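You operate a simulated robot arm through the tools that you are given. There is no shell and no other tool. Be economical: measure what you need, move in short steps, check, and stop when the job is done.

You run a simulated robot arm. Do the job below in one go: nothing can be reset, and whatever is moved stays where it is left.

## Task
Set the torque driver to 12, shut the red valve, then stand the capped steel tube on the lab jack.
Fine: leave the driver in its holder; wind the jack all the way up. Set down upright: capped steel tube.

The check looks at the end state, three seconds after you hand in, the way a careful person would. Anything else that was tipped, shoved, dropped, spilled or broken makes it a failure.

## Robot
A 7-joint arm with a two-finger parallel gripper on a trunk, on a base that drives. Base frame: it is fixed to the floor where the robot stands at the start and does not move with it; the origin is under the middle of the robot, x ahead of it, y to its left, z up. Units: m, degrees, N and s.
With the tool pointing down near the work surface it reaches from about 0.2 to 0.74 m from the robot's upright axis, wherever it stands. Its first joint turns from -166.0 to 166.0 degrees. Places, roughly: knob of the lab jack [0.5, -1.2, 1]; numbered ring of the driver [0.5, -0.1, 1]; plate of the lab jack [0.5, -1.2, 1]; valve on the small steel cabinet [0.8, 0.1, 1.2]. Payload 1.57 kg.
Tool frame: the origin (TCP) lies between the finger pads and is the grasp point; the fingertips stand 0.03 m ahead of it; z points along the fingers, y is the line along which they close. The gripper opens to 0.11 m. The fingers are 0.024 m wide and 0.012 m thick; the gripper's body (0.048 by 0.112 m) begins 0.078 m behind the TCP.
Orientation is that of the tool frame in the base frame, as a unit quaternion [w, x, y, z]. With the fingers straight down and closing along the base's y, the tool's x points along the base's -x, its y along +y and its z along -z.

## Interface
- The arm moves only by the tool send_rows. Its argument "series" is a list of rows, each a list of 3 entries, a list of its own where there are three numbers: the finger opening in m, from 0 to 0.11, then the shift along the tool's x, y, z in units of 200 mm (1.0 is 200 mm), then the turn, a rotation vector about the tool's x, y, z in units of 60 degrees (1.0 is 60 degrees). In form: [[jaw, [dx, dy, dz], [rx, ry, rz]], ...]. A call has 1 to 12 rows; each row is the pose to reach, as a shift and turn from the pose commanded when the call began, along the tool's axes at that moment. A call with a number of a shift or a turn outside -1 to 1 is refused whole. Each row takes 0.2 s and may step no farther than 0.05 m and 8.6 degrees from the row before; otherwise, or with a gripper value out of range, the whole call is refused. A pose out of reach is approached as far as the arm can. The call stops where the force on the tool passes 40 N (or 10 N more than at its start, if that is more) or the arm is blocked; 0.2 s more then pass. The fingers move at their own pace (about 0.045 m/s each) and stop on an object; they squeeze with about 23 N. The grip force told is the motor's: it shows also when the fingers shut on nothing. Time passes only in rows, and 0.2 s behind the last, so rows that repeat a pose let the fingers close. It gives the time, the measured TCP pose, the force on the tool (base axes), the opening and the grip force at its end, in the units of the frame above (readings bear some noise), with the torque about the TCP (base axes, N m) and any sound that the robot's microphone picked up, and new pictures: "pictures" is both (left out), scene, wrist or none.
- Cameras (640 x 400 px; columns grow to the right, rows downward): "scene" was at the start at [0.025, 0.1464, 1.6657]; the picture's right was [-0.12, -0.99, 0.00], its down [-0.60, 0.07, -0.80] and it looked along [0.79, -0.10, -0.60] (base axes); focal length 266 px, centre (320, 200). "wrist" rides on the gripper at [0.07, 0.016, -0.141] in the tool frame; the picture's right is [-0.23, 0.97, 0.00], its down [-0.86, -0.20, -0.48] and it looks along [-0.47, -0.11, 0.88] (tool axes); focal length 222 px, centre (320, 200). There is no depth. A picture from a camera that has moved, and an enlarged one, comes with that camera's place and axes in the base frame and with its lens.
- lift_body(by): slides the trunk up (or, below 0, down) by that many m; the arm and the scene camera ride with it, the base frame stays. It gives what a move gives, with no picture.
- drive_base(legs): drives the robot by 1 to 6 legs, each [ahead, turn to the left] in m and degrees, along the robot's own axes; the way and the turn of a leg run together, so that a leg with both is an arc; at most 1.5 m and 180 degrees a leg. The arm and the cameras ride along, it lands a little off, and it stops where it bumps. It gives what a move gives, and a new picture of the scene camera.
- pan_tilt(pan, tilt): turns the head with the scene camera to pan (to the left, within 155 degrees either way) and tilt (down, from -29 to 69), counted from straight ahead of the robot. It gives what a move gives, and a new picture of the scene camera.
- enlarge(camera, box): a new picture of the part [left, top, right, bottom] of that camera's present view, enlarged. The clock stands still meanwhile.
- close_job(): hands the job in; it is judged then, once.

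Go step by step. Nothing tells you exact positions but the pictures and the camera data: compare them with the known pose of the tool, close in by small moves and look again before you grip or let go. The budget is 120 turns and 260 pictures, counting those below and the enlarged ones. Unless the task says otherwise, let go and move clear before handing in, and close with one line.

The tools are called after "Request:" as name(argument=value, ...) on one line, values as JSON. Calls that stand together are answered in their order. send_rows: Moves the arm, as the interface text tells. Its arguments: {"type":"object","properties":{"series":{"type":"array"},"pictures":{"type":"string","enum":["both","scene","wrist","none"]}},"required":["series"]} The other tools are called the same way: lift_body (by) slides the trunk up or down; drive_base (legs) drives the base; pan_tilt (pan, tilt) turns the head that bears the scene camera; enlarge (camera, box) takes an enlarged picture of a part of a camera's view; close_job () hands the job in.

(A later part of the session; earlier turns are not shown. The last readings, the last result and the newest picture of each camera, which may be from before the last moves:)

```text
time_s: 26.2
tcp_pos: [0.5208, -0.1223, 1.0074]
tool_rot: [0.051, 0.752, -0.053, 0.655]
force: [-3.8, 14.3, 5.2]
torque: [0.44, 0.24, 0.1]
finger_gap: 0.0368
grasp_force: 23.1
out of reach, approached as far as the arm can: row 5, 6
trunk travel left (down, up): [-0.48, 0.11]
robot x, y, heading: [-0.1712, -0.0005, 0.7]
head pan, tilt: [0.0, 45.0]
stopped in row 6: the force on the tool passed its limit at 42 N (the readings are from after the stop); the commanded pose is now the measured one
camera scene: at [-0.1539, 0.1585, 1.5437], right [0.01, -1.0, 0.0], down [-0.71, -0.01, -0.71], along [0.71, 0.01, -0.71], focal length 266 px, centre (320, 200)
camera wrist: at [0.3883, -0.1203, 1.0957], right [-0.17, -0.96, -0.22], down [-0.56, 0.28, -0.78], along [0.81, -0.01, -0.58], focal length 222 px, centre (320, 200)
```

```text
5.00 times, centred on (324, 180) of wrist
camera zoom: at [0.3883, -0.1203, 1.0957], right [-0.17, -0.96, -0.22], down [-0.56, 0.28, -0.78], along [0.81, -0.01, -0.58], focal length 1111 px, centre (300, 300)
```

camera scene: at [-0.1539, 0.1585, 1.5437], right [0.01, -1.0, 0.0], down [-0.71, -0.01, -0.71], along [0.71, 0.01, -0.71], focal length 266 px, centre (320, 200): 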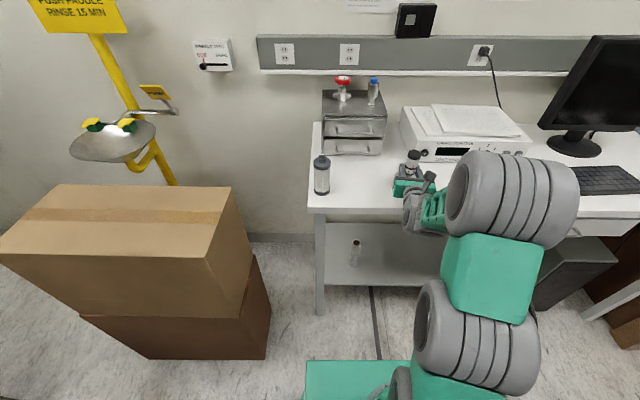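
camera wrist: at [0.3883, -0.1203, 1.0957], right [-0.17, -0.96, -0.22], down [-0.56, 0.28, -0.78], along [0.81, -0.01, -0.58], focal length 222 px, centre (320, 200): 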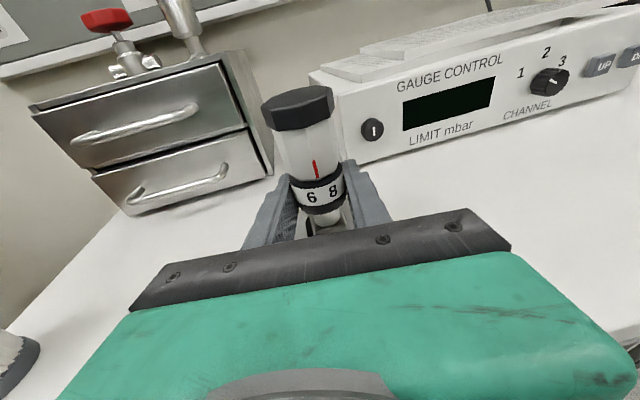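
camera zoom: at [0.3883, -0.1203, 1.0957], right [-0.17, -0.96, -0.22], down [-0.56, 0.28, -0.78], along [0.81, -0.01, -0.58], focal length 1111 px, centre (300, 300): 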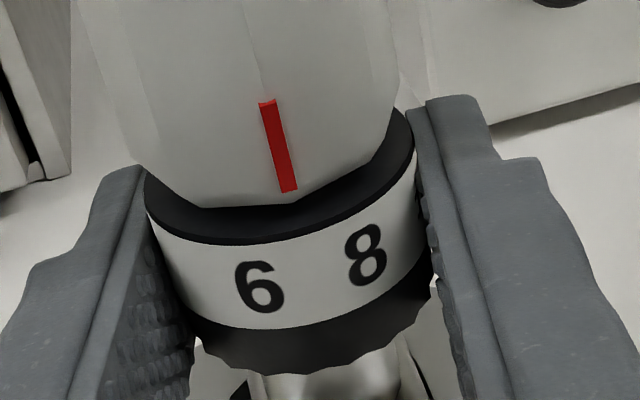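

The ring turned about 33° with the hand (the mark now lies between 6 and 8) before the arm reached its limit. I'll open, re-centre, and swing back around the ring with open jaws for another bite.

Request:
send_rows(series=[[0.08, [0, 0, 0], [0, 0, 0]], [0.08, [0, 0, 0], [0, 0, 0]], [0.08, [0, 0, 0], [0, 0, 0]], [0.08, [0.035, -0.011, 0.034], [0, 0, 0]], [0.08, [0.035, -0.011, 0.034], [0.118, 0.001, -0.016]], [0.08, [0.035, -0.011, 0.034], [0.237, 0.002, -0.033]], [0.08, [0.035, -0.011, 0.034], [0.355, 0.003, -0.049]], [0.08, [0.035, -0.011, 0.034], [0.473, 0.003, -0.065]], [0.08, [0.035, -0.011, 0.034], [0.592, 0.004, -0.082]], [0.08, [0.035, -0.011, 0.034], [0.71, 0.005, -0.098]]], pictures="both")

Request:
enlarge(camera="wrist", box=[260, 140, 388, 220])

```text
time_s: 28.4
tcp_pos: [0.5287, -0.1264, 1.0117]
tool_rot: [-0.192, 0.72, 0.227, 0.627]
force: [0.3, 0.1, 0.1]
torque: [0.0, 0.02, 0.0]
finger_gap: 0.08
grasp_force: 0.1
trunk travel left (down, up): [-0.48, 0.11]
robot x, y, heading: [-0.1691, -0.0046, 0.6]
head pan, tilt: [0.0, 45.0]
camera scene: at [-0.152, 0.1568, 1.5441], right [0.01, -1.0, 0.0], down [-0.71, -0.01, -0.71], along [0.71, 0.01, -0.71], focal length 266 px, centre (320, 200)
camera wrist: at [0.4291, -0.2131, 1.1007], right [0.53, -0.82, -0.22], down [-0.6, -0.18, -0.78], along [0.6, 0.54, -0.59], focal length 222 px, centre (320, 200)
```

scene: 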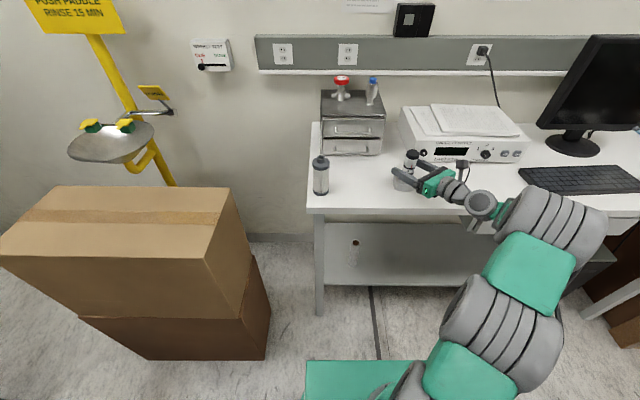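
wrist: 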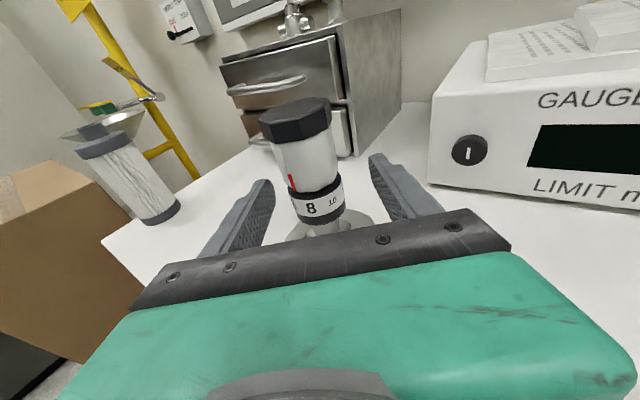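

```text
5.00 times, centred on (324, 180) of wrist
camera zoom: at [0.4291, -0.2131, 1.1007], right [0.53, -0.82, -0.22], down [-0.6, -0.18, -0.78], along [0.6, 0.54, -0.59], focal length 1111 px, centre (300, 300)
```

zoom: 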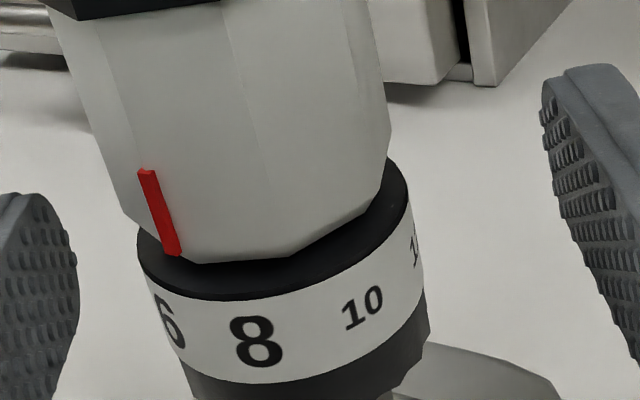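

The reading is now about 6.7; roughly 118° more to go. I'll swing a little further right, re-centre and close again.

Request:
send_rows(series=[[0.08, [0.003, -0.018, 0.018], [0.124, 0.001, -0.018]], [0.08, [0.003, -0.018, 0.018], [0.2475, 0.002, -0.035]], [0.03, [0.003, -0.018, 0.018], [0.2475, 0.002, -0.035]], [0.03, [0.003, -0.018, 0.018], [0.2475, 0.002, -0.035]], [0.03, [0.003, -0.018, 0.018], [0.2475, 0.002, -0.035]], [0.03, [0.003, -0.018, 0.018], [0.2475, 0.002, -0.035]], [0.03, [0.003, -0.018, 0.018], [0.2475, 0.002, -0.035]]], pictures="wrist")

Request:
enlarge(camera="wrist", box=[260, 140, 388, 220])

```text
time_s: 30.0
tcp_pos: [0.528, -0.1171, 1.01]
tool_rot: [-0.268, 0.688, 0.316, 0.596]
force: [-1.0, -7.3, 1.3]
torque: [-0.27, 0.01, 0.0]
finger_gap: 0.0385
grasp_force: 23.0
out of reach, approached as far as the arm can: row 2, 3, 4, 5, 6, 7
trunk travel left (down, up): [-0.48, 0.11]
robot x, y, heading: [-0.1714, 0.0006, 0.8]
head pan, tilt: [0.0, 45.0]
camera wrist: at [0.4534, -0.224, 1.099], right [0.71, -0.67, -0.22], down [-0.54, -0.32, -0.78], along [0.45, 0.67, -0.59], focal length 222 px, centre (320, 200)
```

wrist: 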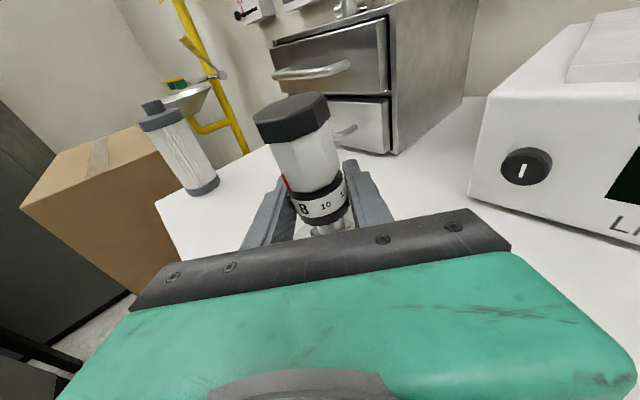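

```text
5.00 times, centred on (324, 180) of wrist
camera zoom: at [0.4534, -0.224, 1.099], right [0.71, -0.67, -0.22], down [-0.54, -0.32, -0.78], along [0.45, 0.67, -0.59], focal length 1111 px, centre (300, 300)
```

zoom: 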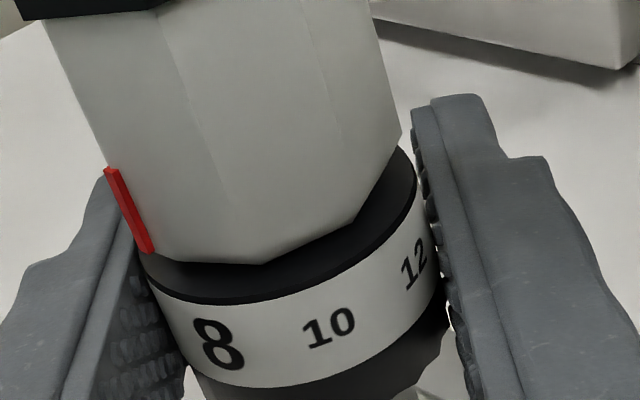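

Gripped at heading 49°. Turning clockwise again, 52°, holding the centre.

Request:
send_rows(series=[[0.03, [0, 0.01, -0.007], [-0.124, -0.001, 0.018]], [0.03, [0, 0.018, -0.013], [-0.247, -0.002, 0.0365]], [0.03, [0, 0.018, -0.013], [-0.371, -0.003, 0.055]], [0.03, [0, 0.018, -0.013], [-0.4945, -0.004, 0.073]], [0.03, [0, 0.018, -0.013], [-0.618, -0.005, 0.091]], [0.03, [0, 0.018, -0.013], [-0.742, -0.006, 0.1095]], [0.03, [0, 0.018, -0.013], [-0.83, -0.007, 0.1225]]], pictures="wrist")

Request:
enlarge(camera="wrist", box=[260, 140, 388, 220])

```text
time_s: 31.6
tcp_pos: [0.5305, -0.1188, 1.0103]
tool_rot: [0.007, 0.755, -0.006, 0.656]
force: [10.5, -5.0, 0.1]
torque: [-0.26, -0.41, 0.03]
finger_gap: 0.0376
grasp_force: 23.3
trunk travel left (down, up): [-0.48, 0.11]
robot x, y, heading: [-0.1737, -0.0003, 0.6]
head pan, tilt: [0.0, 45.0]
camera wrist: at [0.399, -0.1332, 1.0992], right [-0.05, -0.97, -0.22], down [-0.59, 0.21, -0.78], along [0.81, 0.09, -0.59], focal length 222 px, centre (320, 200)
```

wrist: 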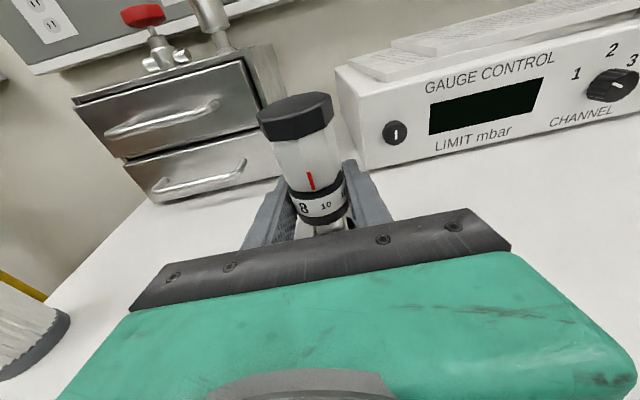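

```text
5.00 times, centred on (324, 180) of wrist
camera zoom: at [0.399, -0.1332, 1.0992], right [-0.05, -0.97, -0.22], down [-0.59, 0.21, -0.78], along [0.81, 0.09, -0.59], focal length 1111 px, centre (300, 300)
```

zoom: 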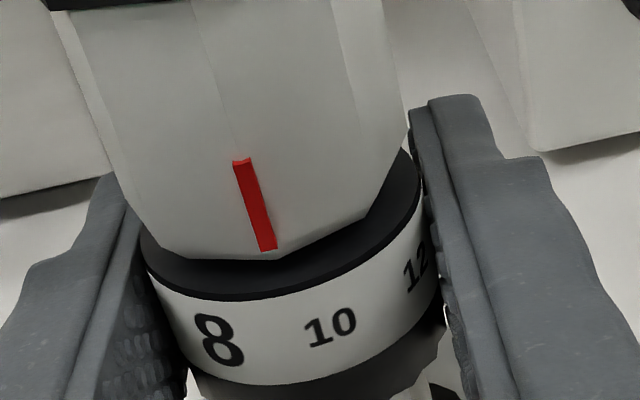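

No slip this time; the reading is about 9.2, so about 63° remain. Opening, swinging back 47°, and closing again.

Request:
send_rows(series=[[0.08, [0, 0, 0], [0, 0, 0]], [0.08, [0, 0, 0], [0, 0, 0]], [0.08, [0.004, 0.0135, -0.009], [0, 0, 0]], [0.08, [0.004, 0.0135, -0.009], [0.129, 0, -0.018]], [0.08, [0.004, 0.0135, -0.009], [0.259, 0, -0.037]], [0.08, [0.004, 0.0135, -0.009], [0.388, 0.001, -0.055]], [0.08, [0.004, 0.0135, -0.009], [0.517, 0.001, -0.073]], [0.08, [0.004, 0.0135, -0.009], [0.647, 0.002, -0.092]], [0.08, [0.004, 0.0135, -0.009], [0.776, 0.002, -0.11]]], pictures="none")

Request:
enlarge(camera="wrist", box=[240, 100, 400, 200])

```text
time_s: 33.6
tcp_pos: [0.5279, -0.1211, 1.0115]
tool_rot: [-0.256, 0.695, 0.298, 0.602]
force: [0.2, -0.3, -0.1]
torque: [-0.05, 0.05, -0.01]
finger_gap: 0.08
grasp_force: 0.0
trunk travel left (down, up): [-0.48, 0.11]
robot x, y, heading: [-0.1703, -0.0071, 0.7]
head pan, tilt: [0.0, 45.0]
```

```text
4.00 times, centred on (320, 150) of wrist
camera zoom: at [0.4482, -0.2264, 1.1008], right [0.68, -0.7, -0.22], down [-0.56, -0.29, -0.78], along [0.48, 0.65, -0.59], focal length 888 px, centre (320, 400)
```

zoom: 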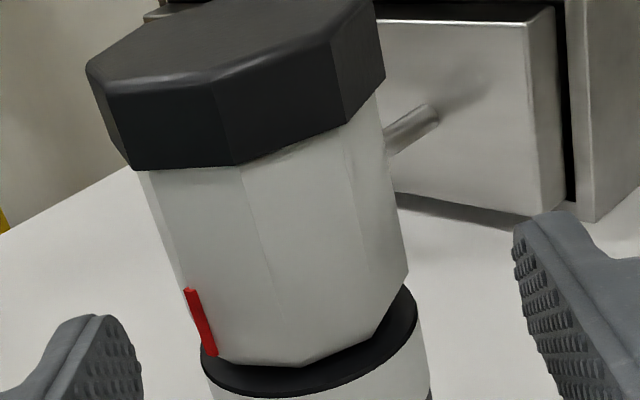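

Request:
send_rows(series=[[0.03, [0, 0, 0], [0, 0, 0]], [0.03, [0, 0, 0], [0, 0, 0]], [0.03, [0, 0, 0], [0, 0, 0]], [0.03, [0, 0, 0], [0, 0, 0]], [0.03, [0, 0, 0], [-0.122, 0, 0.018]], [0.03, [0, 0, 0], [-0.245, -0.001, 0.036]], [0.03, [0, 0, 0], [-0.367, -0.001, 0.053]], [0.03, [0, 0, 0], [-0.49, -0.002, 0.071]], [0.03, [0, 0, 0], [-0.612, -0.002, 0.089]], [0.03, [0, 0, 0], [-0.735, -0.003, 0.107]], [0.03, [0, 0, 0], [-0.857, -0.003, 0.1245]]], pictures="none")

Request:
enlarge(camera="wrist", box=[260, 140, 388, 220])

```text
time_s: 36.0
tcp_pos: [0.5275, -0.1203, 1.013]
tool_rot: [0.034, 0.755, -0.039, 0.654]
force: [0.9, 1.2, 1.5]
torque: [-0.02, -0.14, 0.02]
finger_gap: 0.0372
grasp_force: 23.0
trunk travel left (down, up): [-0.48, 0.11]
robot x, y, heading: [-0.1707, -0.0011, 0.7]
head pan, tilt: [0.0, 45.0]
```

```text
5.00 times, centred on (324, 180) of wrist
camera zoom: at [0.3955, -0.1232, 1.1011], right [-0.13, -0.97, -0.23], down [-0.57, 0.26, -0.78], along [0.81, 0.03, -0.59], focal length 1111 px, centre (300, 300)
```

zoom: 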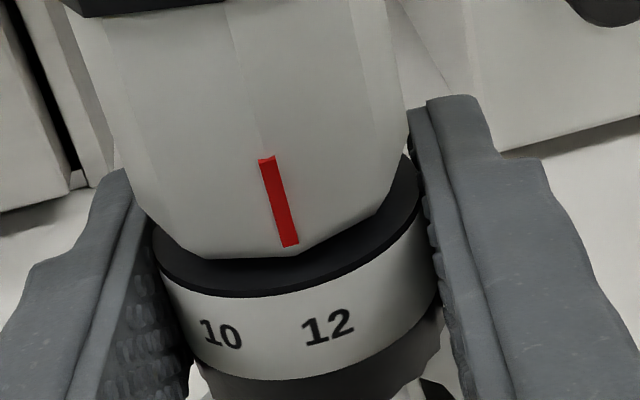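

Nearly there: 12 is about 6° short of the mark. One small turn more.

Request:
send_rows(series=[[0.03, [0, 0, 0], [-0.05, 0, 0.007]], [0.03, [0, 0, 0], [-0.1, 0, 0.0145]], [0.03, [0, 0, 0], [-0.1, 0, 0.0145]]], pictures="none")

Request:
enlarge(camera="wrist", box=[260, 140, 388, 220])

Request:
enlarge(camera="scene", box=[380, 140, 444, 180])

```text
time_s: 36.8
tcp_pos: [0.525, -0.1243, 1.0113]
tool_rot: [0.049, 0.752, -0.055, 0.655]
force: [9.6, 7.0, 10.5]
torque: [0.39, -0.28, 0.02]
finger_gap: 0.0368
grasp_force: 23.2
out of reach, approached as far as the arm can: row 1, 2, 3
trunk travel left (down, up): [-0.48, 0.11]
robot x, y, heading: [-0.1701, -0.0007, 0.7]
head pan, tilt: [0.0, 45.0]
```

```text
5.00 times, centred on (324, 180) of wrist
camera zoom: at [0.3935, -0.1215, 1.1002], right [-0.17, -0.96, -0.22], down [-0.56, 0.28, -0.78], along [0.81, -0.01, -0.58], focal length 1111 px, centre (300, 300)
```

zoom: 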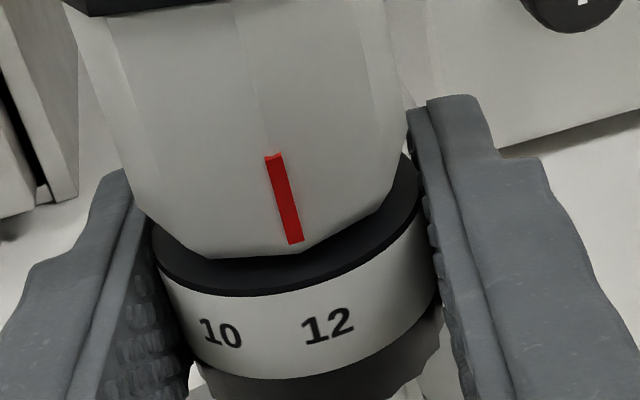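

```text
10.00 times, centred on (412, 160) of scene
camera zoom: at [-0.152, 0.158, 1.5442], right [0.01, -1.0, 0.0], down [-0.71, -0.01, -0.71], along [0.71, 0.01, -0.71], focal length 2655 px, centre (-600, 600)
```

zoom: 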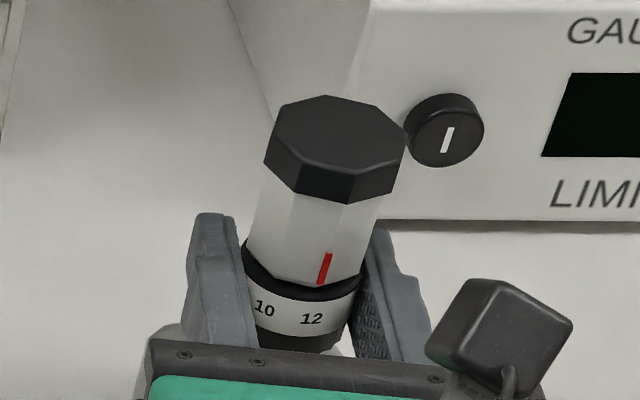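

From the head camera 12 looks aligned. I'll release and back off to check the unloaded reading.

Request:
send_rows(series=[[0.08, [0, 0, 0], [0, 0, 0]], [0.08, [0, 0, 0], [0, 0, 0]], [0.08, [0, 0, 0], [0, 0, 0]], [0.08, [0, 0, -0.2], [0, 0, 0]], [0.08, [0, 0, -0.4], [0, 0, 0]]], pictures="none")

Request:
enlarge(camera="wrist", box=[260, 100, 388, 180])

Request:
enlarge(camera="scene", box=[390, 142, 438, 172])

```text
time_s: 38.0
tcp_pos: [0.4458, -0.114, 1.0186]
tool_rot: [0.048, 0.754, -0.054, 0.653]
force: [1.0, 0.5, 0.2]
torque: [0.01, -0.05, -0.01]
finger_gap: 0.0801
grasp_force: 0.1
trunk travel left (down, up): [-0.48, 0.11]
robot x, y, heading: [-0.1713, -0.0002, 0.6]
head pan, tilt: [0.0, 45.0]
```

```text
5.00 times, centred on (324, 140) of wrist
camera zoom: at [0.3135, -0.1118, 1.1079], right [-0.17, -0.96, -0.22], down [-0.56, 0.28, -0.78], along [0.81, -0.01, -0.59], focal length 1111 px, centre (300, 500)
```

zoom: 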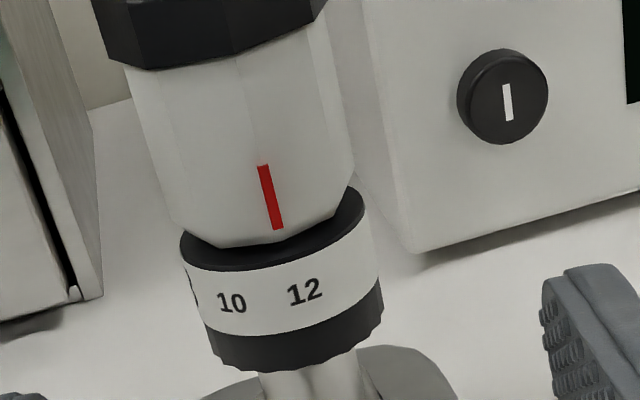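

```text
13.33 times, centred on (414, 157) of scene
camera zoom: at [-0.1526, 0.157, 1.5441], right [0.01, -1.0, 0.0], down [-0.71, -0.01, -0.71], along [0.71, 0.01, -0.71], focal length 3540 px, centre (-933, 773)
```

zoom: 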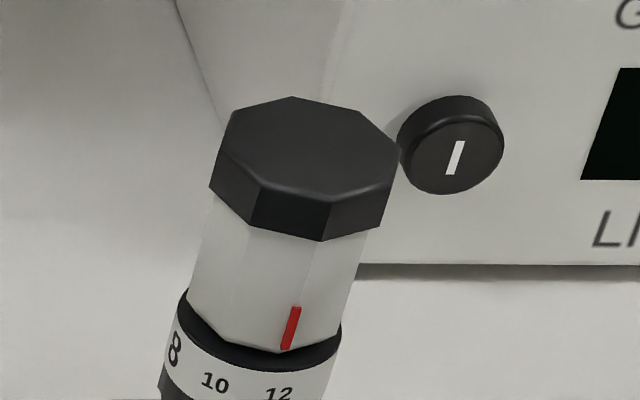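

Free reading is about 11.8, a few degrees short of 12. I'll go back in at a better heading and close again.

Request:
send_rows(series=[[0.08, [0, 0, 0], [0.115, 0.001, -0.016]], [0.08, [0.0, -0.024, 0], [0.231, 0.002, -0.032]], [0.08, [0.012, -0.024, 0.2], [0.231, 0.002, -0.032]], [0.08, [0.024, -0.024, 0.415], [0.231, 0.002, -0.032]], [0.03, [0.024, -0.024, 0.415], [0.231, 0.002, -0.032]], [0.03, [0.024, -0.024, 0.415], [0.231, 0.002, -0.032]], [0.03, [0.024, -0.024, 0.415], [0.231, 0.002, -0.032]], [0.03, [0.024, -0.024, 0.415], [0.231, 0.002, -0.032]]], pictures="none")

Request:
enlarge(camera="wrist", box=[260, 140, 388, 220])

```text
time_s: 39.8
tcp_pos: [0.5277, -0.1232, 1.0111]
tool_rot: [-0.031, 0.755, 0.036, 0.654]
force: [1.4, -1.4, -0.4]
torque: [0.01, -0.02, 0.01]
finger_gap: 0.0372
grasp_force: 22.8
trunk travel left (down, up): [-0.48, 0.11]
robot x, y, heading: [-0.1698, 0.0005, 0.5]
head pan, tilt: [0.0, 45.0]
```

```text
5.00 times, centred on (324, 180) of wrist
camera zoom: at [0.3985, -0.1526, 1.1009], right [0.06, -0.97, -0.22], down [-0.61, 0.14, -0.78], along [0.79, 0.19, -0.59], focal length 1111 px, centre (300, 300)
```

zoom: 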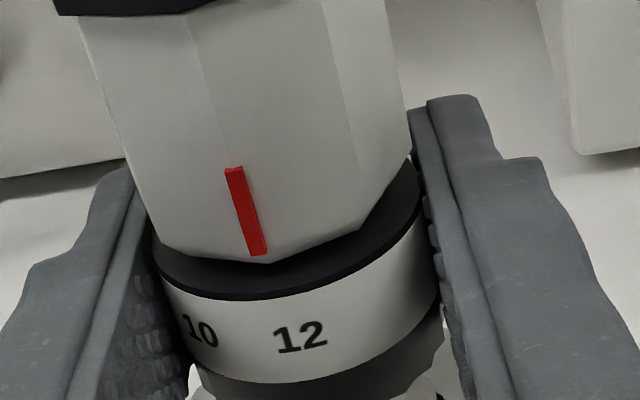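

Request:
send_rows(series=[[0.03, [0, 0, 0], [-0.058, 0, 0.008]], [0.03, [0, 0, 0], [-0.115, 0, 0.016]], [0.03, [0, 0, 0], [-0.115, 0, 0.016]], [0.08, [0, 0, 0], [-0.115, 0, 0.016]], [0.08, [0, 0, 0], [-0.115, 0, 0.016]], [0.08, [0, 0, 0], [-0.115, 0, 0.016]], [0.08, [0, 0, -0.2], [-0.115, 0, 0.016]], [0.08, [0, 0, -0.4], [-0.115, 0, 0.016]]], pictures="none")

Request:
enlarge(camera="wrist", box=[260, 100, 388, 180])

Request:
enlarge(camera="scene", box=[390, 148, 438, 178])

```text
time_s: 41.6
tcp_pos: [0.4461, -0.1324, 1.0238]
tool_rot: [0.007, 0.756, -0.007, 0.654]
force: [-0.1, 0.4, -0.1]
torque: [0.03, 0.0, 0.01]
finger_gap: 0.0797
grasp_force: 0.1
trunk travel left (down, up): [-0.48, 0.11]
robot x, y, heading: [-0.1678, -0.0029, 0.4]
head pan, tilt: [0.0, 45.0]
```

```text
5.00 times, centred on (324, 140) of wrist
camera zoom: at [0.3152, -0.1456, 1.1135], right [-0.05, -0.97, -0.22], down [-0.59, 0.21, -0.78], along [0.81, 0.09, -0.59], focal length 1111 px, centre (300, 500)
```

zoom: 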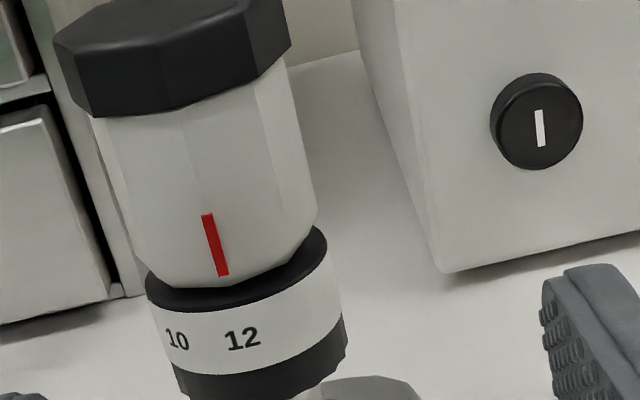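

```text
13.33 times, centred on (414, 163) of scene
camera zoom: at [-0.1525, 0.1569, 1.5441], right [0.01, -1.0, 0.0], down [-0.71, -0.01, -0.71], along [0.71, 0.01, -0.71], focal length 3540 px, centre (-933, 693)
```

zoom: 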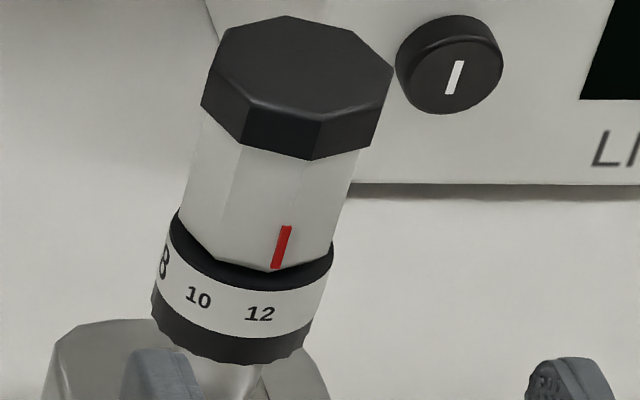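

The two views bracket 12 to within a degree or two, so the driver is set. Next the valve: I back away and up, then point the fingers down again.

Request:
send_rows(series=[[0.08, [0.05, 0, -0.2], [0, 0, 0]], [0.08, [0.2, 0, -0.35], [0, 0, 0]], [0.08, [0.35, 0, -0.5], [0, 0, 0]], [0.08, [0.5, 0, -0.6], [0, 0, 0]], [0.08, [0.65, 0, -0.7], [0, 0, 0]], [0.08, [0.807, 0, -0.72], [0, 0, 0]]], pictures="none")

Request:
send_rows(series=[[0.08, [0, 0, 0], [0, -0.14, 0]], [0.08, [0, 0, 0], [0, -0.28, 0]], [0.08, [0, 0, 0], [0, -0.42, 0]], [0.08, [0, 0, 0], [0, -0.56, 0]], [0.08, [0, 0, 0], [0, -0.7, 0]], [0.08, [0, 0, 0], [0, -0.84, 0]], [0.08, [0, 0, 0], [0, -0.98, 0]]], pictures="scene")

```text
time_s: 43.0
tcp_pos: [0.3285, -0.1261, 1.2023]
tool_rot: [0.008, 0.756, -0.009, 0.655]
force: [-0.6, -0.2, 0.3]
torque: [-0.03, -0.02, 0.01]
finger_gap: 0.08
grasp_force: 0.1
trunk travel left (down, up): [-0.48, 0.11]
robot x, y, heading: [-0.1699, -0.0001, 0.8]
head pan, tilt: [0.0, 45.0]
```

```text
time_s: 44.6
tcp_pos: [0.3319, -0.1294, 1.1274]
tool_rot: [0.003, 0.974, -0.011, 0.228]
force: [0.3, 0.6, -0.3]
torque: [0.0, -0.02, -0.02]
finger_gap: 0.0799
grasp_force: 0.0
out of reach, approached as far as the arm can: row 4, 5, 6, 7
trunk travel left (down, up): [-0.48, 0.11]
robot x, y, heading: [-0.1704, -0.0045, 0.5]
head pan, tilt: [0.0, 45.0]
camera scene: at [-0.1519, 0.1567, 1.5441], right [0.01, -1.0, 0.0], down [-0.71, -0.01, -0.71], along [0.71, 0.01, -0.71], focal length 266 px, centre (320, 200)
```

scene: 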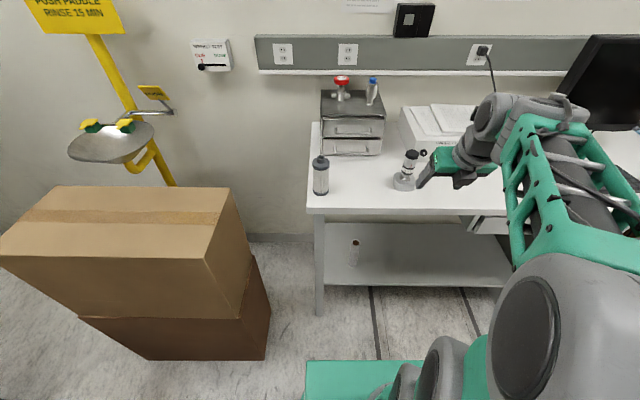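

Request:
lift_body(by=0.11)

Request:
send_rows(series=[[0.08, [0, 0, -0.1], [0, -0.14, 0]], [0.08, [0, 0, -0.2], [0, -0.28, 0]], [0.08, [0, 0, -0.3], [0, -0.42, 0]]], pictures="none")

```text
time_s: 46.0
tcp_pos: [0.3303, -0.1305, 1.2377]
tool_rot: [0.003, 0.973, -0.01, 0.23]
force: [0.3, 0.2, -0.8]
torque: [0.01, 0.0, 0.03]
finger_gap: 0.0801
grasp_force: 0.1
trunk travel left (down, up): [-0.59, 0.0]
robot x, y, heading: [-0.1733, 0.0012, 0.4]
head pan, tilt: [0.0, 45.0]
```

```text
time_s: 46.8
tcp_pos: [0.3039, -0.1289, 1.2901]
tool_rot: [0.002, 1.0, -0.011, 0.01]
force: [-0.6, 0.2, 0.5]
torque: [-0.03, -0.03, 0.02]
finger_gap: 0.0799
grasp_force: 0.0
trunk travel left (down, up): [-0.59, 0.0]
robot x, y, heading: [-0.1699, 0.0012, 0.7]
head pan, tilt: [0.0, 45.0]
```

Vertical again. Rolling the hand counter-clockwise to gain turning range for the clockwise valve turn.

Request:
send_rows(series=[[0.09, [0, 0, -0.05], [0, 0, -0.14]], [0.09, [0, 0, -0.1], [0, 0, -0.28]], [0.09, [0, 0, -0.15], [0, 0, -0.42]], [0.09, [0, 0, -0.2], [0, 0, -0.56]], [0.09, [0, 0, -0.2], [0, 0, -0.7]], [0.09, [0, 0, -0.2], [0, 0, -0.84]], [0.09, [0, 0, -0.2], [0, 0, -0.98]]], pictures="none")

Request:
send_rows(series=[[0.09, [0, 0, 0], [0, 0, -0.14]], [0.09, [0, 0, 0], [0, 0, -0.28]], [0.09, [0, 0, 0], [0, 0, -0.42]], [0.09, [0, 0, 0], [0, 0, -0.56]], [0.09, [0, 0, 0], [0, 0, -0.7]], [0.09, [0, 0, 0], [0, 0, -0.84]], [0.09, [0, 0, 0], [0, 0, -0.98]]], pictures="none")

Request:
send_rows(series=[[0.09, [0, 0, 0], [0, 0, -0.14]], [0.09, [0, 0, 0], [0, 0, -0.28]], [0.09, [0, 0, 0], [0, 0, -0.42]], [0.09, [0, 0, 0], [0, 0, -0.56]], [0.09, [0, 0, 0], [0, 0, -0.7]], [0.09, [0, 0, 0], [0, 0, -0.84]], [0.09, [0, 0, 0], [0, 0, -0.98]]], pictures="none")

Request:
drive_base(legs=[[0.24, 0]])

```text
time_s: 48.4
tcp_pos: [0.3057, -0.1295, 1.3303]
tool_rot: [0.007, 0.876, 0.482, 0.011]
force: [-0.2, -0.4, 0.2]
torque: [0.01, -0.04, 0.0]
finger_gap: 0.0902
grasp_force: 0.1
trunk travel left (down, up): [-0.59, 0.0]
robot x, y, heading: [-0.1693, -0.0015, 0.5]
head pan, tilt: [0.0, 45.0]
```

```text
time_s: 50.0
tcp_pos: [0.3041, -0.1284, 1.3314]
tool_rot: [0.011, 0.526, 0.85, 0.005]
force: [0.0, 0.0, -0.1]
torque: [0.0, -0.01, 0.02]
finger_gap: 0.0899
grasp_force: 0.0
trunk travel left (down, up): [-0.59, 0.0]
robot x, y, heading: [-0.1723, 0.0001, 0.9]
head pan, tilt: [0.0, 45.0]
```

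```text
time_s: 51.6
tcp_pos: [0.3037, -0.1298, 1.3316]
tool_rot: [0.012, 0.042, 0.999, -0.002]
force: [0.2, 0.1, 0.2]
torque: [0.0, 0.0, -0.03]
finger_gap: 0.0898
grasp_force: 0.1
trunk travel left (down, up): [-0.59, 0.0]
robot x, y, heading: [-0.1699, 0.0008, 0.6]
head pan, tilt: [0.0, 45.0]
```

```text
time_s: 53.3
tcp_pos: [0.5347, -0.1255, 1.3299]
tool_rot: [0.011, 0.041, 0.999, -0.001]
force: [0.7, -0.3, -0.9]
torque: [-0.01, 0.01, -0.02]
finger_gap: 0.0899
grasp_force: 0.0
trunk travel left (down, up): [-0.59, 0.0]
robot x, y, heading: [0.0581, 0.002, 0.9]
head pan, tilt: [0.0, 45.0]
camera scene: at [0.079, 0.1599, 1.6541], right [0.01, -1.0, 0.0], down [-0.71, -0.01, -0.71], along [0.71, 0.01, -0.71], focal length 266 px, centre (320, 200)
```

scene: 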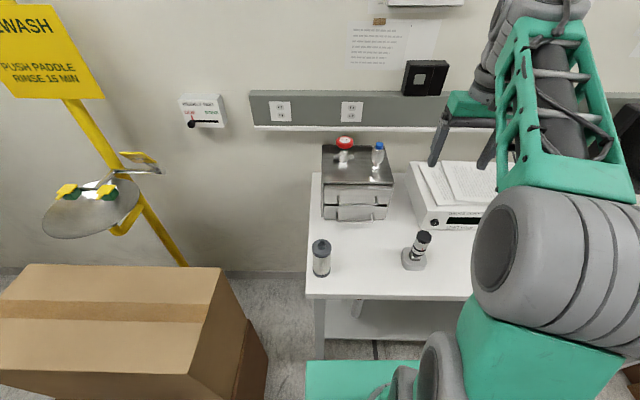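

At x≈0.06. Now a closer look at the valve, and I move the hand to the left.

Request:
enlarge(camera="scene", box=[316, 125, 396, 175])

Request:
send_rows(series=[[0.09, [0, 0.2, 0], [0, 0, 0]], [0.09, [0, 0.4, 0], [0, 0, 0]], [0.09, [0, 0.6, 0], [0, 0, 0]], [0.09, [-0.05, 0.8, 0], [0, 0, 0]], [0.09, [-0.1, 1.0, 0], [0, 0, 0]], [0.09, [-0.3, 1.0, 0], [0, 0, 0]]], pictures="both")

```text
8.00 times, centred on (356, 150) of scene
camera zoom: at [0.079, 0.1599, 1.6541], right [0.01, -1.0, 0.0], down [-0.71, -0.01, -0.71], along [0.71, 0.01, -0.71], focal length 2124 px, centre (32, 600)
```

zoom: 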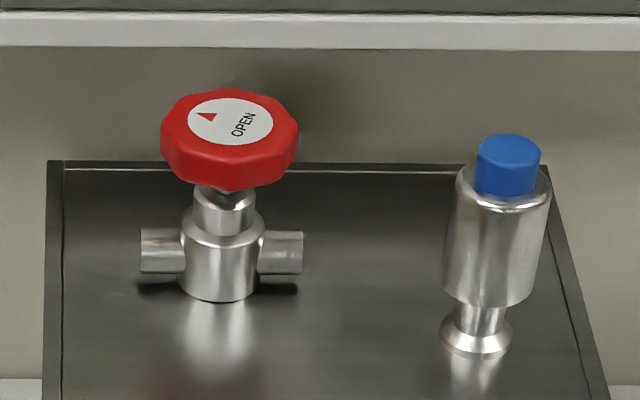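

```text
time_s: 54.7
tcp_pos: [0.6095, 0.0696, 1.3301]
tool_rot: [0.011, 0.041, 0.999, -0.002]
force: [0.3, -0.2, -0.4]
torque: [0.0, 0.01, -0.02]
finger_gap: 0.09
grasp_force: 0.0
trunk travel left (down, up): [-0.59, 0.0]
robot x, y, heading: [0.0588, 0.0012, 0.5]
head pan, tilt: [0.0, 45.0]
camera scene: at [0.0796, 0.1599, 1.6541], right [0.01, -1.0, 0.0], down [-0.71, -0.01, -0.71], along [0.71, 0.01, -0.71], focal length 266 px, centre (320, 200)
camera wrist: at [0.538, 0.0913, 1.469], right [0.31, 0.95, 0.0], down [0.83, -0.27, 0.5], along [0.47, -0.15, -0.87], focal length 222 px, centre (320, 200)
```

scene: 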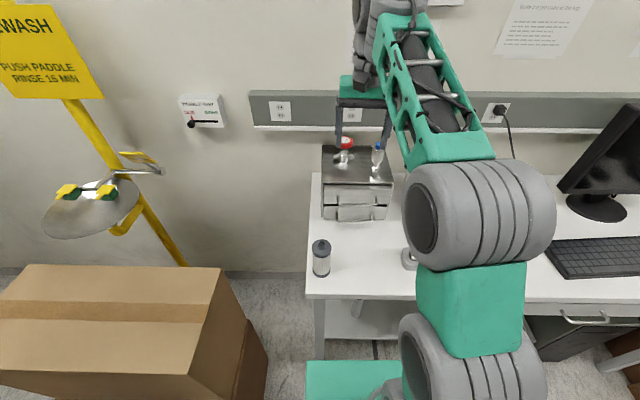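
wrist: 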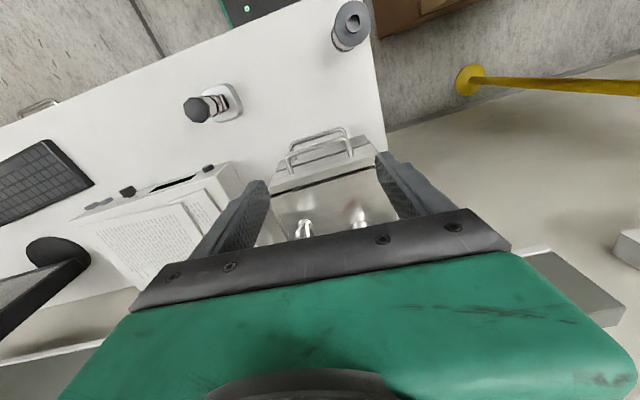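

The valve knob triangulates to about (0.83, 0.092, 1.178), the tube to about (0.79, −0.016). I'll nudge the base 3 cm forward and move the hand above the valve.

Request:
drive_base(legs=[[0.03, 0]])

Request:
send_rows(series=[[0.09, [-0.2, 0.04, 0], [0, 0, 0]], [0.09, [-0.4, 0.08, 0], [0, 0, 0]], [0.09, [-0.6, 0.12, 0.05], [0, 0, 0]], [0.09, [-0.8, 0.15, 0.1], [0, 0, 0]]], pictures="both")

```text
time_s: 55.6
tcp_pos: [0.6398, 0.0711, 1.3305]
tool_rot: [0.011, 0.04, 0.999, -0.001]
force: [0.4, -0.3, -0.3]
torque: [0.01, 0.05, 0.0]
finger_gap: 0.09
grasp_force: 0.1
trunk travel left (down, up): [-0.59, 0.0]
robot x, y, heading: [0.0952, 0.0056, 0.8]
head pan, tilt: [0.0, 45.0]
camera scene: at [0.1099, 0.1605, 1.654], right [0.01, -1.0, 0.0], down [-0.71, -0.01, -0.71], along [0.71, 0.01, -0.71], focal length 266 px, centre (320, 200)
```

scene: 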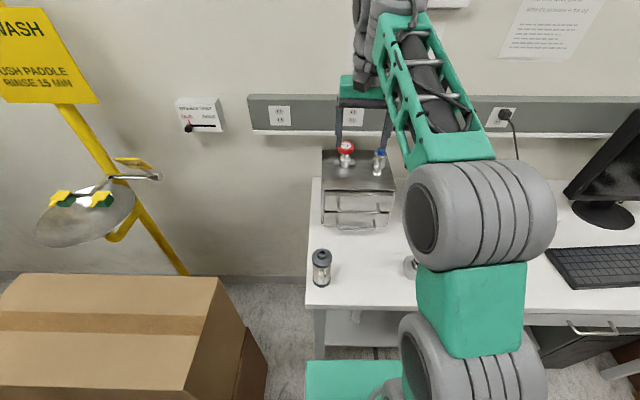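

```text
time_s: 56.6
tcp_pos: [0.7391, 0.0811, 1.3006]
tool_rot: [0.011, 0.042, 0.999, -0.001]
force: [-0.3, -0.3, 1.3]
torque: [0.0, -0.02, -0.01]
finger_gap: 0.09
grasp_force: 0.2
out of reach, approached as far as the arm can: row 2, 3, 4
trunk travel left (down, up): [-0.59, 0.0]
robot x, y, heading: [0.0893, 0.0051, 0.8]
head pan, tilt: [0.0, 45.0]
camera scene: at [0.1083, 0.1605, 1.6541], right [0.01, -1.0, 0.0], down [-0.71, -0.01, -0.71], along [0.71, 0.01, -0.71], focal length 266 px, centre (320, 200)
camera wrist: at [0.6662, 0.1035, 1.4395], right [0.31, 0.95, 0.0], down [0.82, -0.27, 0.5], along [0.48, -0.15, -0.87], focal length 222 px, centre (320, 200)
```

scene: 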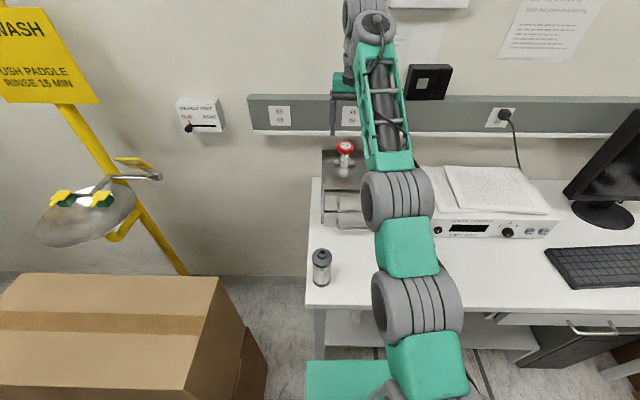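
wrist: 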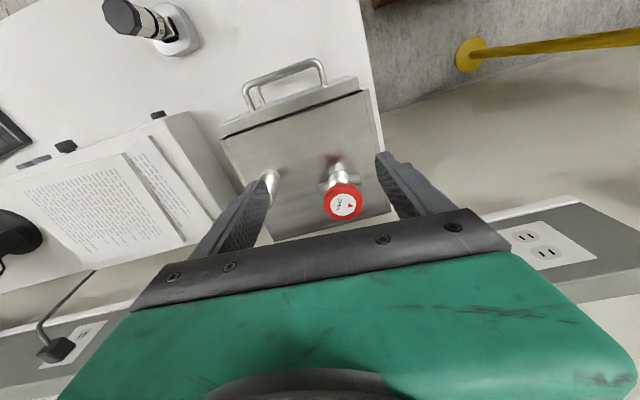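

Great view of the valve from the wrist, but it's ~10 cm beyond vertical reach, and a table leg blocks the base ahead. I'll pull the hand back, then shift the base right with a reversing S-curve so it can come in closer.

Request:
send_rows(series=[[0.09, [0.2, -0.1, -0.05], [0, 0, 0]], [0.09, [0.4, -0.2, -0.1], [0, 0, 0]], [0.09, [0.6, -0.3, -0.1], [0, 0, 0]], [0.09, [0.8, -0.3, -0.1], [0, 0, 0]]], pictures="none")

Request:
enlarge(camera="wrist", box=[0, 0, 640, 400])

Request:
drive_base(legs=[[-0.12, 0], [-0.2, 40], [-0.2, -40]])

```text
time_s: 57.6
tcp_pos: [0.5673, 0.0328, 1.3183]
tool_rot: [0.013, 0.04, 0.999, -0.001]
force: [-1.8, 0.2, 0.5]
torque: [-0.01, -0.11, -0.02]
finger_gap: 0.0899
grasp_force: 0.0
trunk travel left (down, up): [-0.59, 0.0]
robot x, y, heading: [0.0942, 0.0073, 0.6]
head pan, tilt: [0.0, 45.0]
```

```text
1.00 times, centred on (320, 200) of wrist (not enlarged: the box is as wide or as high as the picture)
camera zoom: at [0.4952, 0.0546, 1.4571], right [0.3, 0.95, 0.01], down [0.82, -0.27, 0.5], along [0.48, -0.15, -0.87], focal length 222 px, centre (320, 200)
```

zoom: 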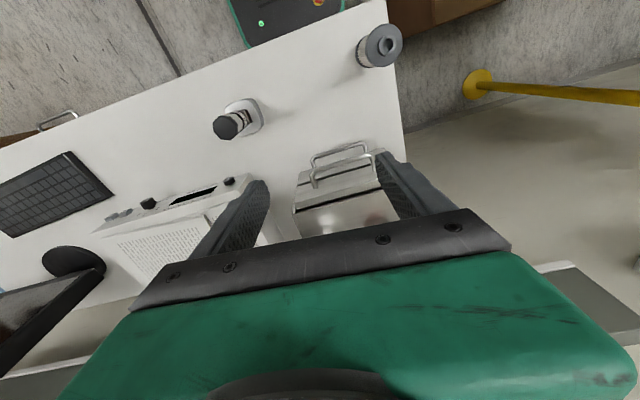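

```text
time_s: 62.6
tcp_pos: [0.0807, -0.1081, 1.316]
tool_rot: [0.011, 0.04, 0.999, 0.0]
force: [-0.1, 0.4, 0.0]
torque: [0.02, -0.01, -0.03]
finger_gap: 0.0898
grasp_force: 0.0
trunk travel left (down, up): [-0.59, 0.0]
robot x, y, heading: [-0.3996, -0.1415, 1.1]
head pan, tilt: [0.0, 45.0]
camera scene: at [-0.3829, 0.0172, 1.6541], right [0.02, -1.0, 0.0], down [-0.71, -0.01, -0.71], along [0.71, 0.01, -0.71], focal length 266 px, centre (320, 200)
```

scene: 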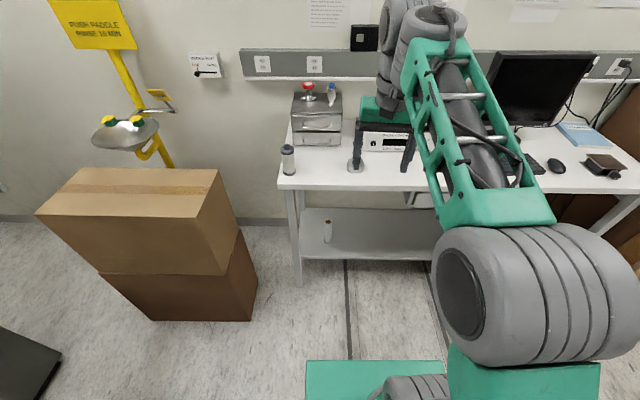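

The shelf edge is at x≈0.51 and the left leg at y≈0.18, so from y=−0.14 I can drive in to x≈0.175 safely.

Request:
drive_base(legs=[[0.57, 0]])

Request:
enlarge(camera="wrist", box=[0, 0, 640, 400])

```text
time_s: 65.9
tcp_pos: [0.6696, -0.0997, 1.3166]
tool_rot: [0.011, 0.041, 0.999, -0.001]
force: [0.3, -0.1, -0.5]
torque: [-0.02, 0.02, -0.01]
finger_gap: 0.0902
grasp_force: 0.0
trunk travel left (down, up): [-0.59, 0.0]
robot x, y, heading: [0.1882, -0.1306, 0.8]
head pan, tilt: [0.0, 45.0]
camera scene: at [0.2069, 0.0263, 1.6541], right [0.01, -1.0, 0.0], down [-0.71, -0.01, -0.71], along [0.71, 0.01, -0.71], focal length 266 px, centre (320, 200)
```

scene: 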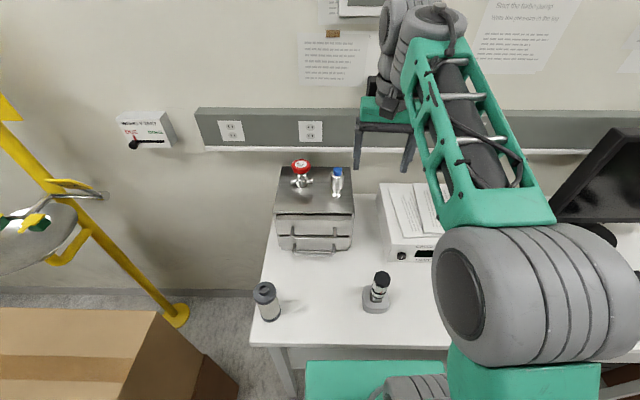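

```text
1.00 times, centred on (320, 200) of wrist (not enlarged: the box is as wide or as high as the picture)
camera zoom: at [0.5977, -0.0784, 1.4556], right [0.31, 0.95, 0.0], down [0.82, -0.27, 0.5], along [0.47, -0.15, -0.87], focal length 222 px, centre (320, 200)
```

zoom: 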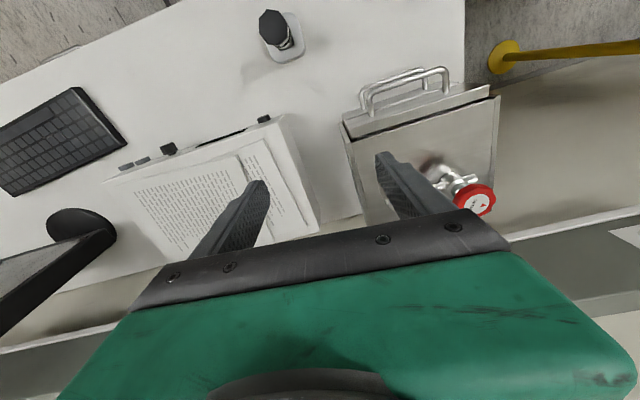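

Now 0.66 m from the valve at (0.814, 0.087). Moving the hand above it.

Request:
send_rows(series=[[0.09, [-0.1, 0.19, 0], [0, 0, 0]], [0.09, [-0.2, 0.38, 0], [0, 0, 0]], [0.09, [-0.3, 0.57, 0], [0, 0, 0]], [0.09, [-0.41, 0.76, 0], [0, 0, 0]], [0.09, [-0.53, 0.93, 0.05], [0, 0, 0]], [0.09, [-0.64, 0.99, 0.15], [0, 0, 0]], [0.09, [-0.64, 0.99, 0.285], [0, 0, 0]]], pictures="both")

Request:
enlarge(camera="wrist", box=[260, 140, 388, 220])

```text
time_s: 67.5
tcp_pos: [0.8112, 0.0862, 1.2614]
tool_rot: [0.012, 0.042, 0.999, 0.0]
force: [-0.2, 0.1, -0.5]
torque: [0.03, 0.03, -0.04]
finger_gap: 0.09
grasp_force: 0.1
trunk travel left (down, up): [-0.59, 0.0]
robot x, y, heading: [0.1897, -0.1299, 1.0]
head pan, tilt: [0.0, 45.0]
camera scene: at [0.2058, 0.026, 1.6541], right [0.01, -1.0, 0.0], down [-0.71, -0.01, -0.71], along [0.71, 0.01, -0.71], focal length 266 px, centre (320, 200)
camera wrist: at [0.7399, 0.1076, 1.4005], right [0.31, 0.95, 0.01], down [0.82, -0.27, 0.5], along [0.48, -0.15, -0.87], focal length 222 px, centre (320, 200)
```

scene: 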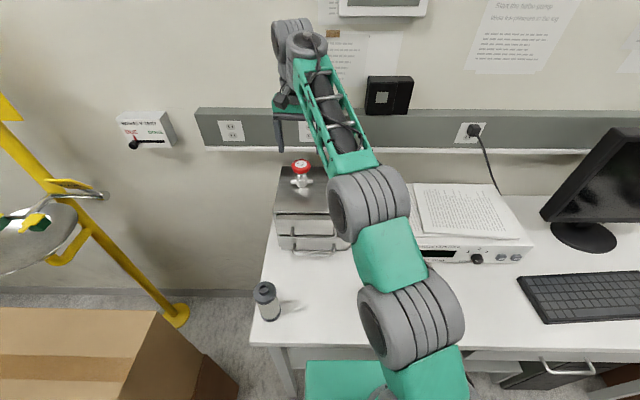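
wrist: 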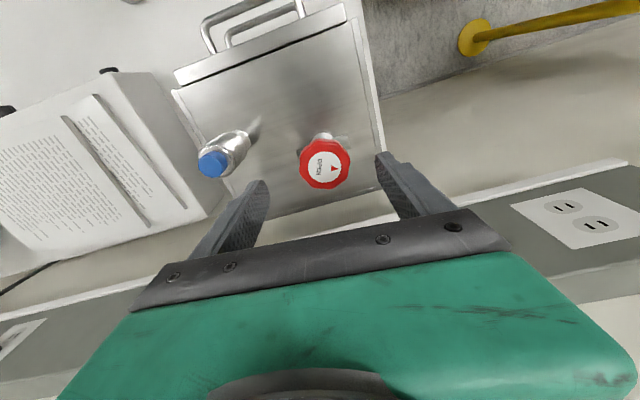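

```text
5.00 times, centred on (324, 180) of wrist
camera zoom: at [0.7399, 0.1076, 1.4005], right [0.31, 0.95, 0.01], down [0.82, -0.27, 0.5], along [0.48, -0.15, -0.87], focal length 1111 px, centre (300, 300)
```

zoom: 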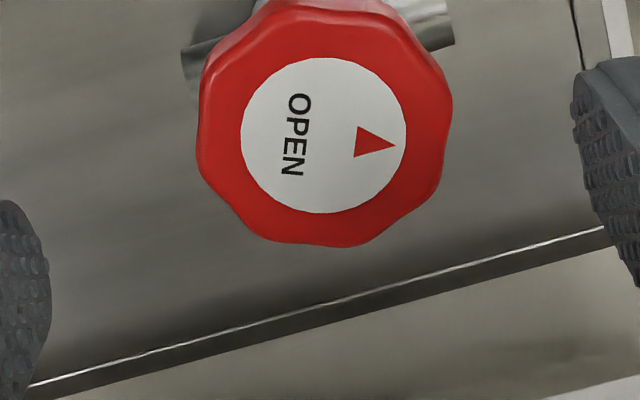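

Knob centred at about (0.819, 0.088). Lowering the open fingers around it.

Request:
send_rows(series=[[0.09, [-0.03, 0.013, 0.1], [0, 0, 0]], [0.09, [-0.03, 0.013, 0.26], [0, 0, 0]], [0.09, [-0.03, 0.013, 0.42], [0, 0, 0]]], pictures="both")

Request:
enlarge(camera="scene", box=[260, 120, 356, 180])

```text
time_s: 68.3
tcp_pos: [0.8227, 0.087, 1.177]
tool_rot: [0.012, 0.041, 0.999, 0.0]
force: [0.3, 0.4, -0.2]
torque: [0.03, -0.01, -0.02]
finger_gap: 0.09
grasp_force: 0.1
trunk travel left (down, up): [-0.59, 0.0]
robot x, y, heading: [0.1885, -0.1331, 0.8]
head pan, tilt: [0.0, 45.0]
camera scene: at [0.2069, 0.0263, 1.6541], right [0.01, -1.0, 0.0], down [-0.71, -0.01, -0.71], along [0.71, 0.01, -0.71], focal length 266 px, centre (320, 200)
camera wrist: at [0.7499, 0.1087, 1.3161], right [0.31, 0.95, 0.01], down [0.82, -0.27, 0.5], along [0.48, -0.15, -0.87], focal length 222 px, centre (320, 200)
```

scene: 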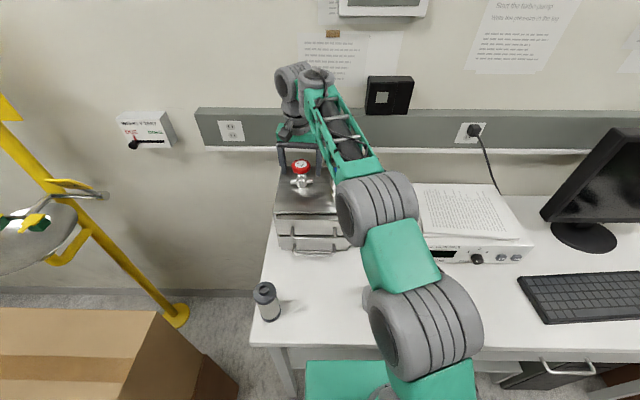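
wrist: 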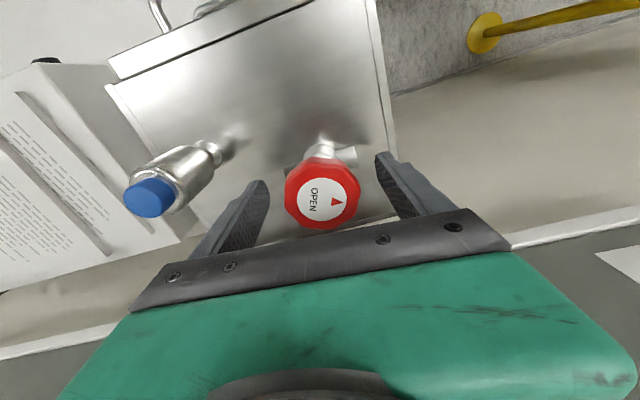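

```text
6.67 times, centred on (308, 150) of scene
camera zoom: at [0.2069, 0.0263, 1.6541], right [0.01, -1.0, 0.0], down [-0.71, -0.01, -0.71], along [0.71, 0.01, -0.71], focal length 1770 px, centre (400, 533)
```

zoom: 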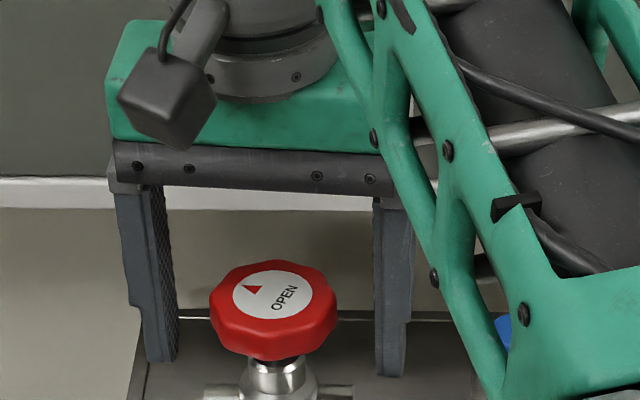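

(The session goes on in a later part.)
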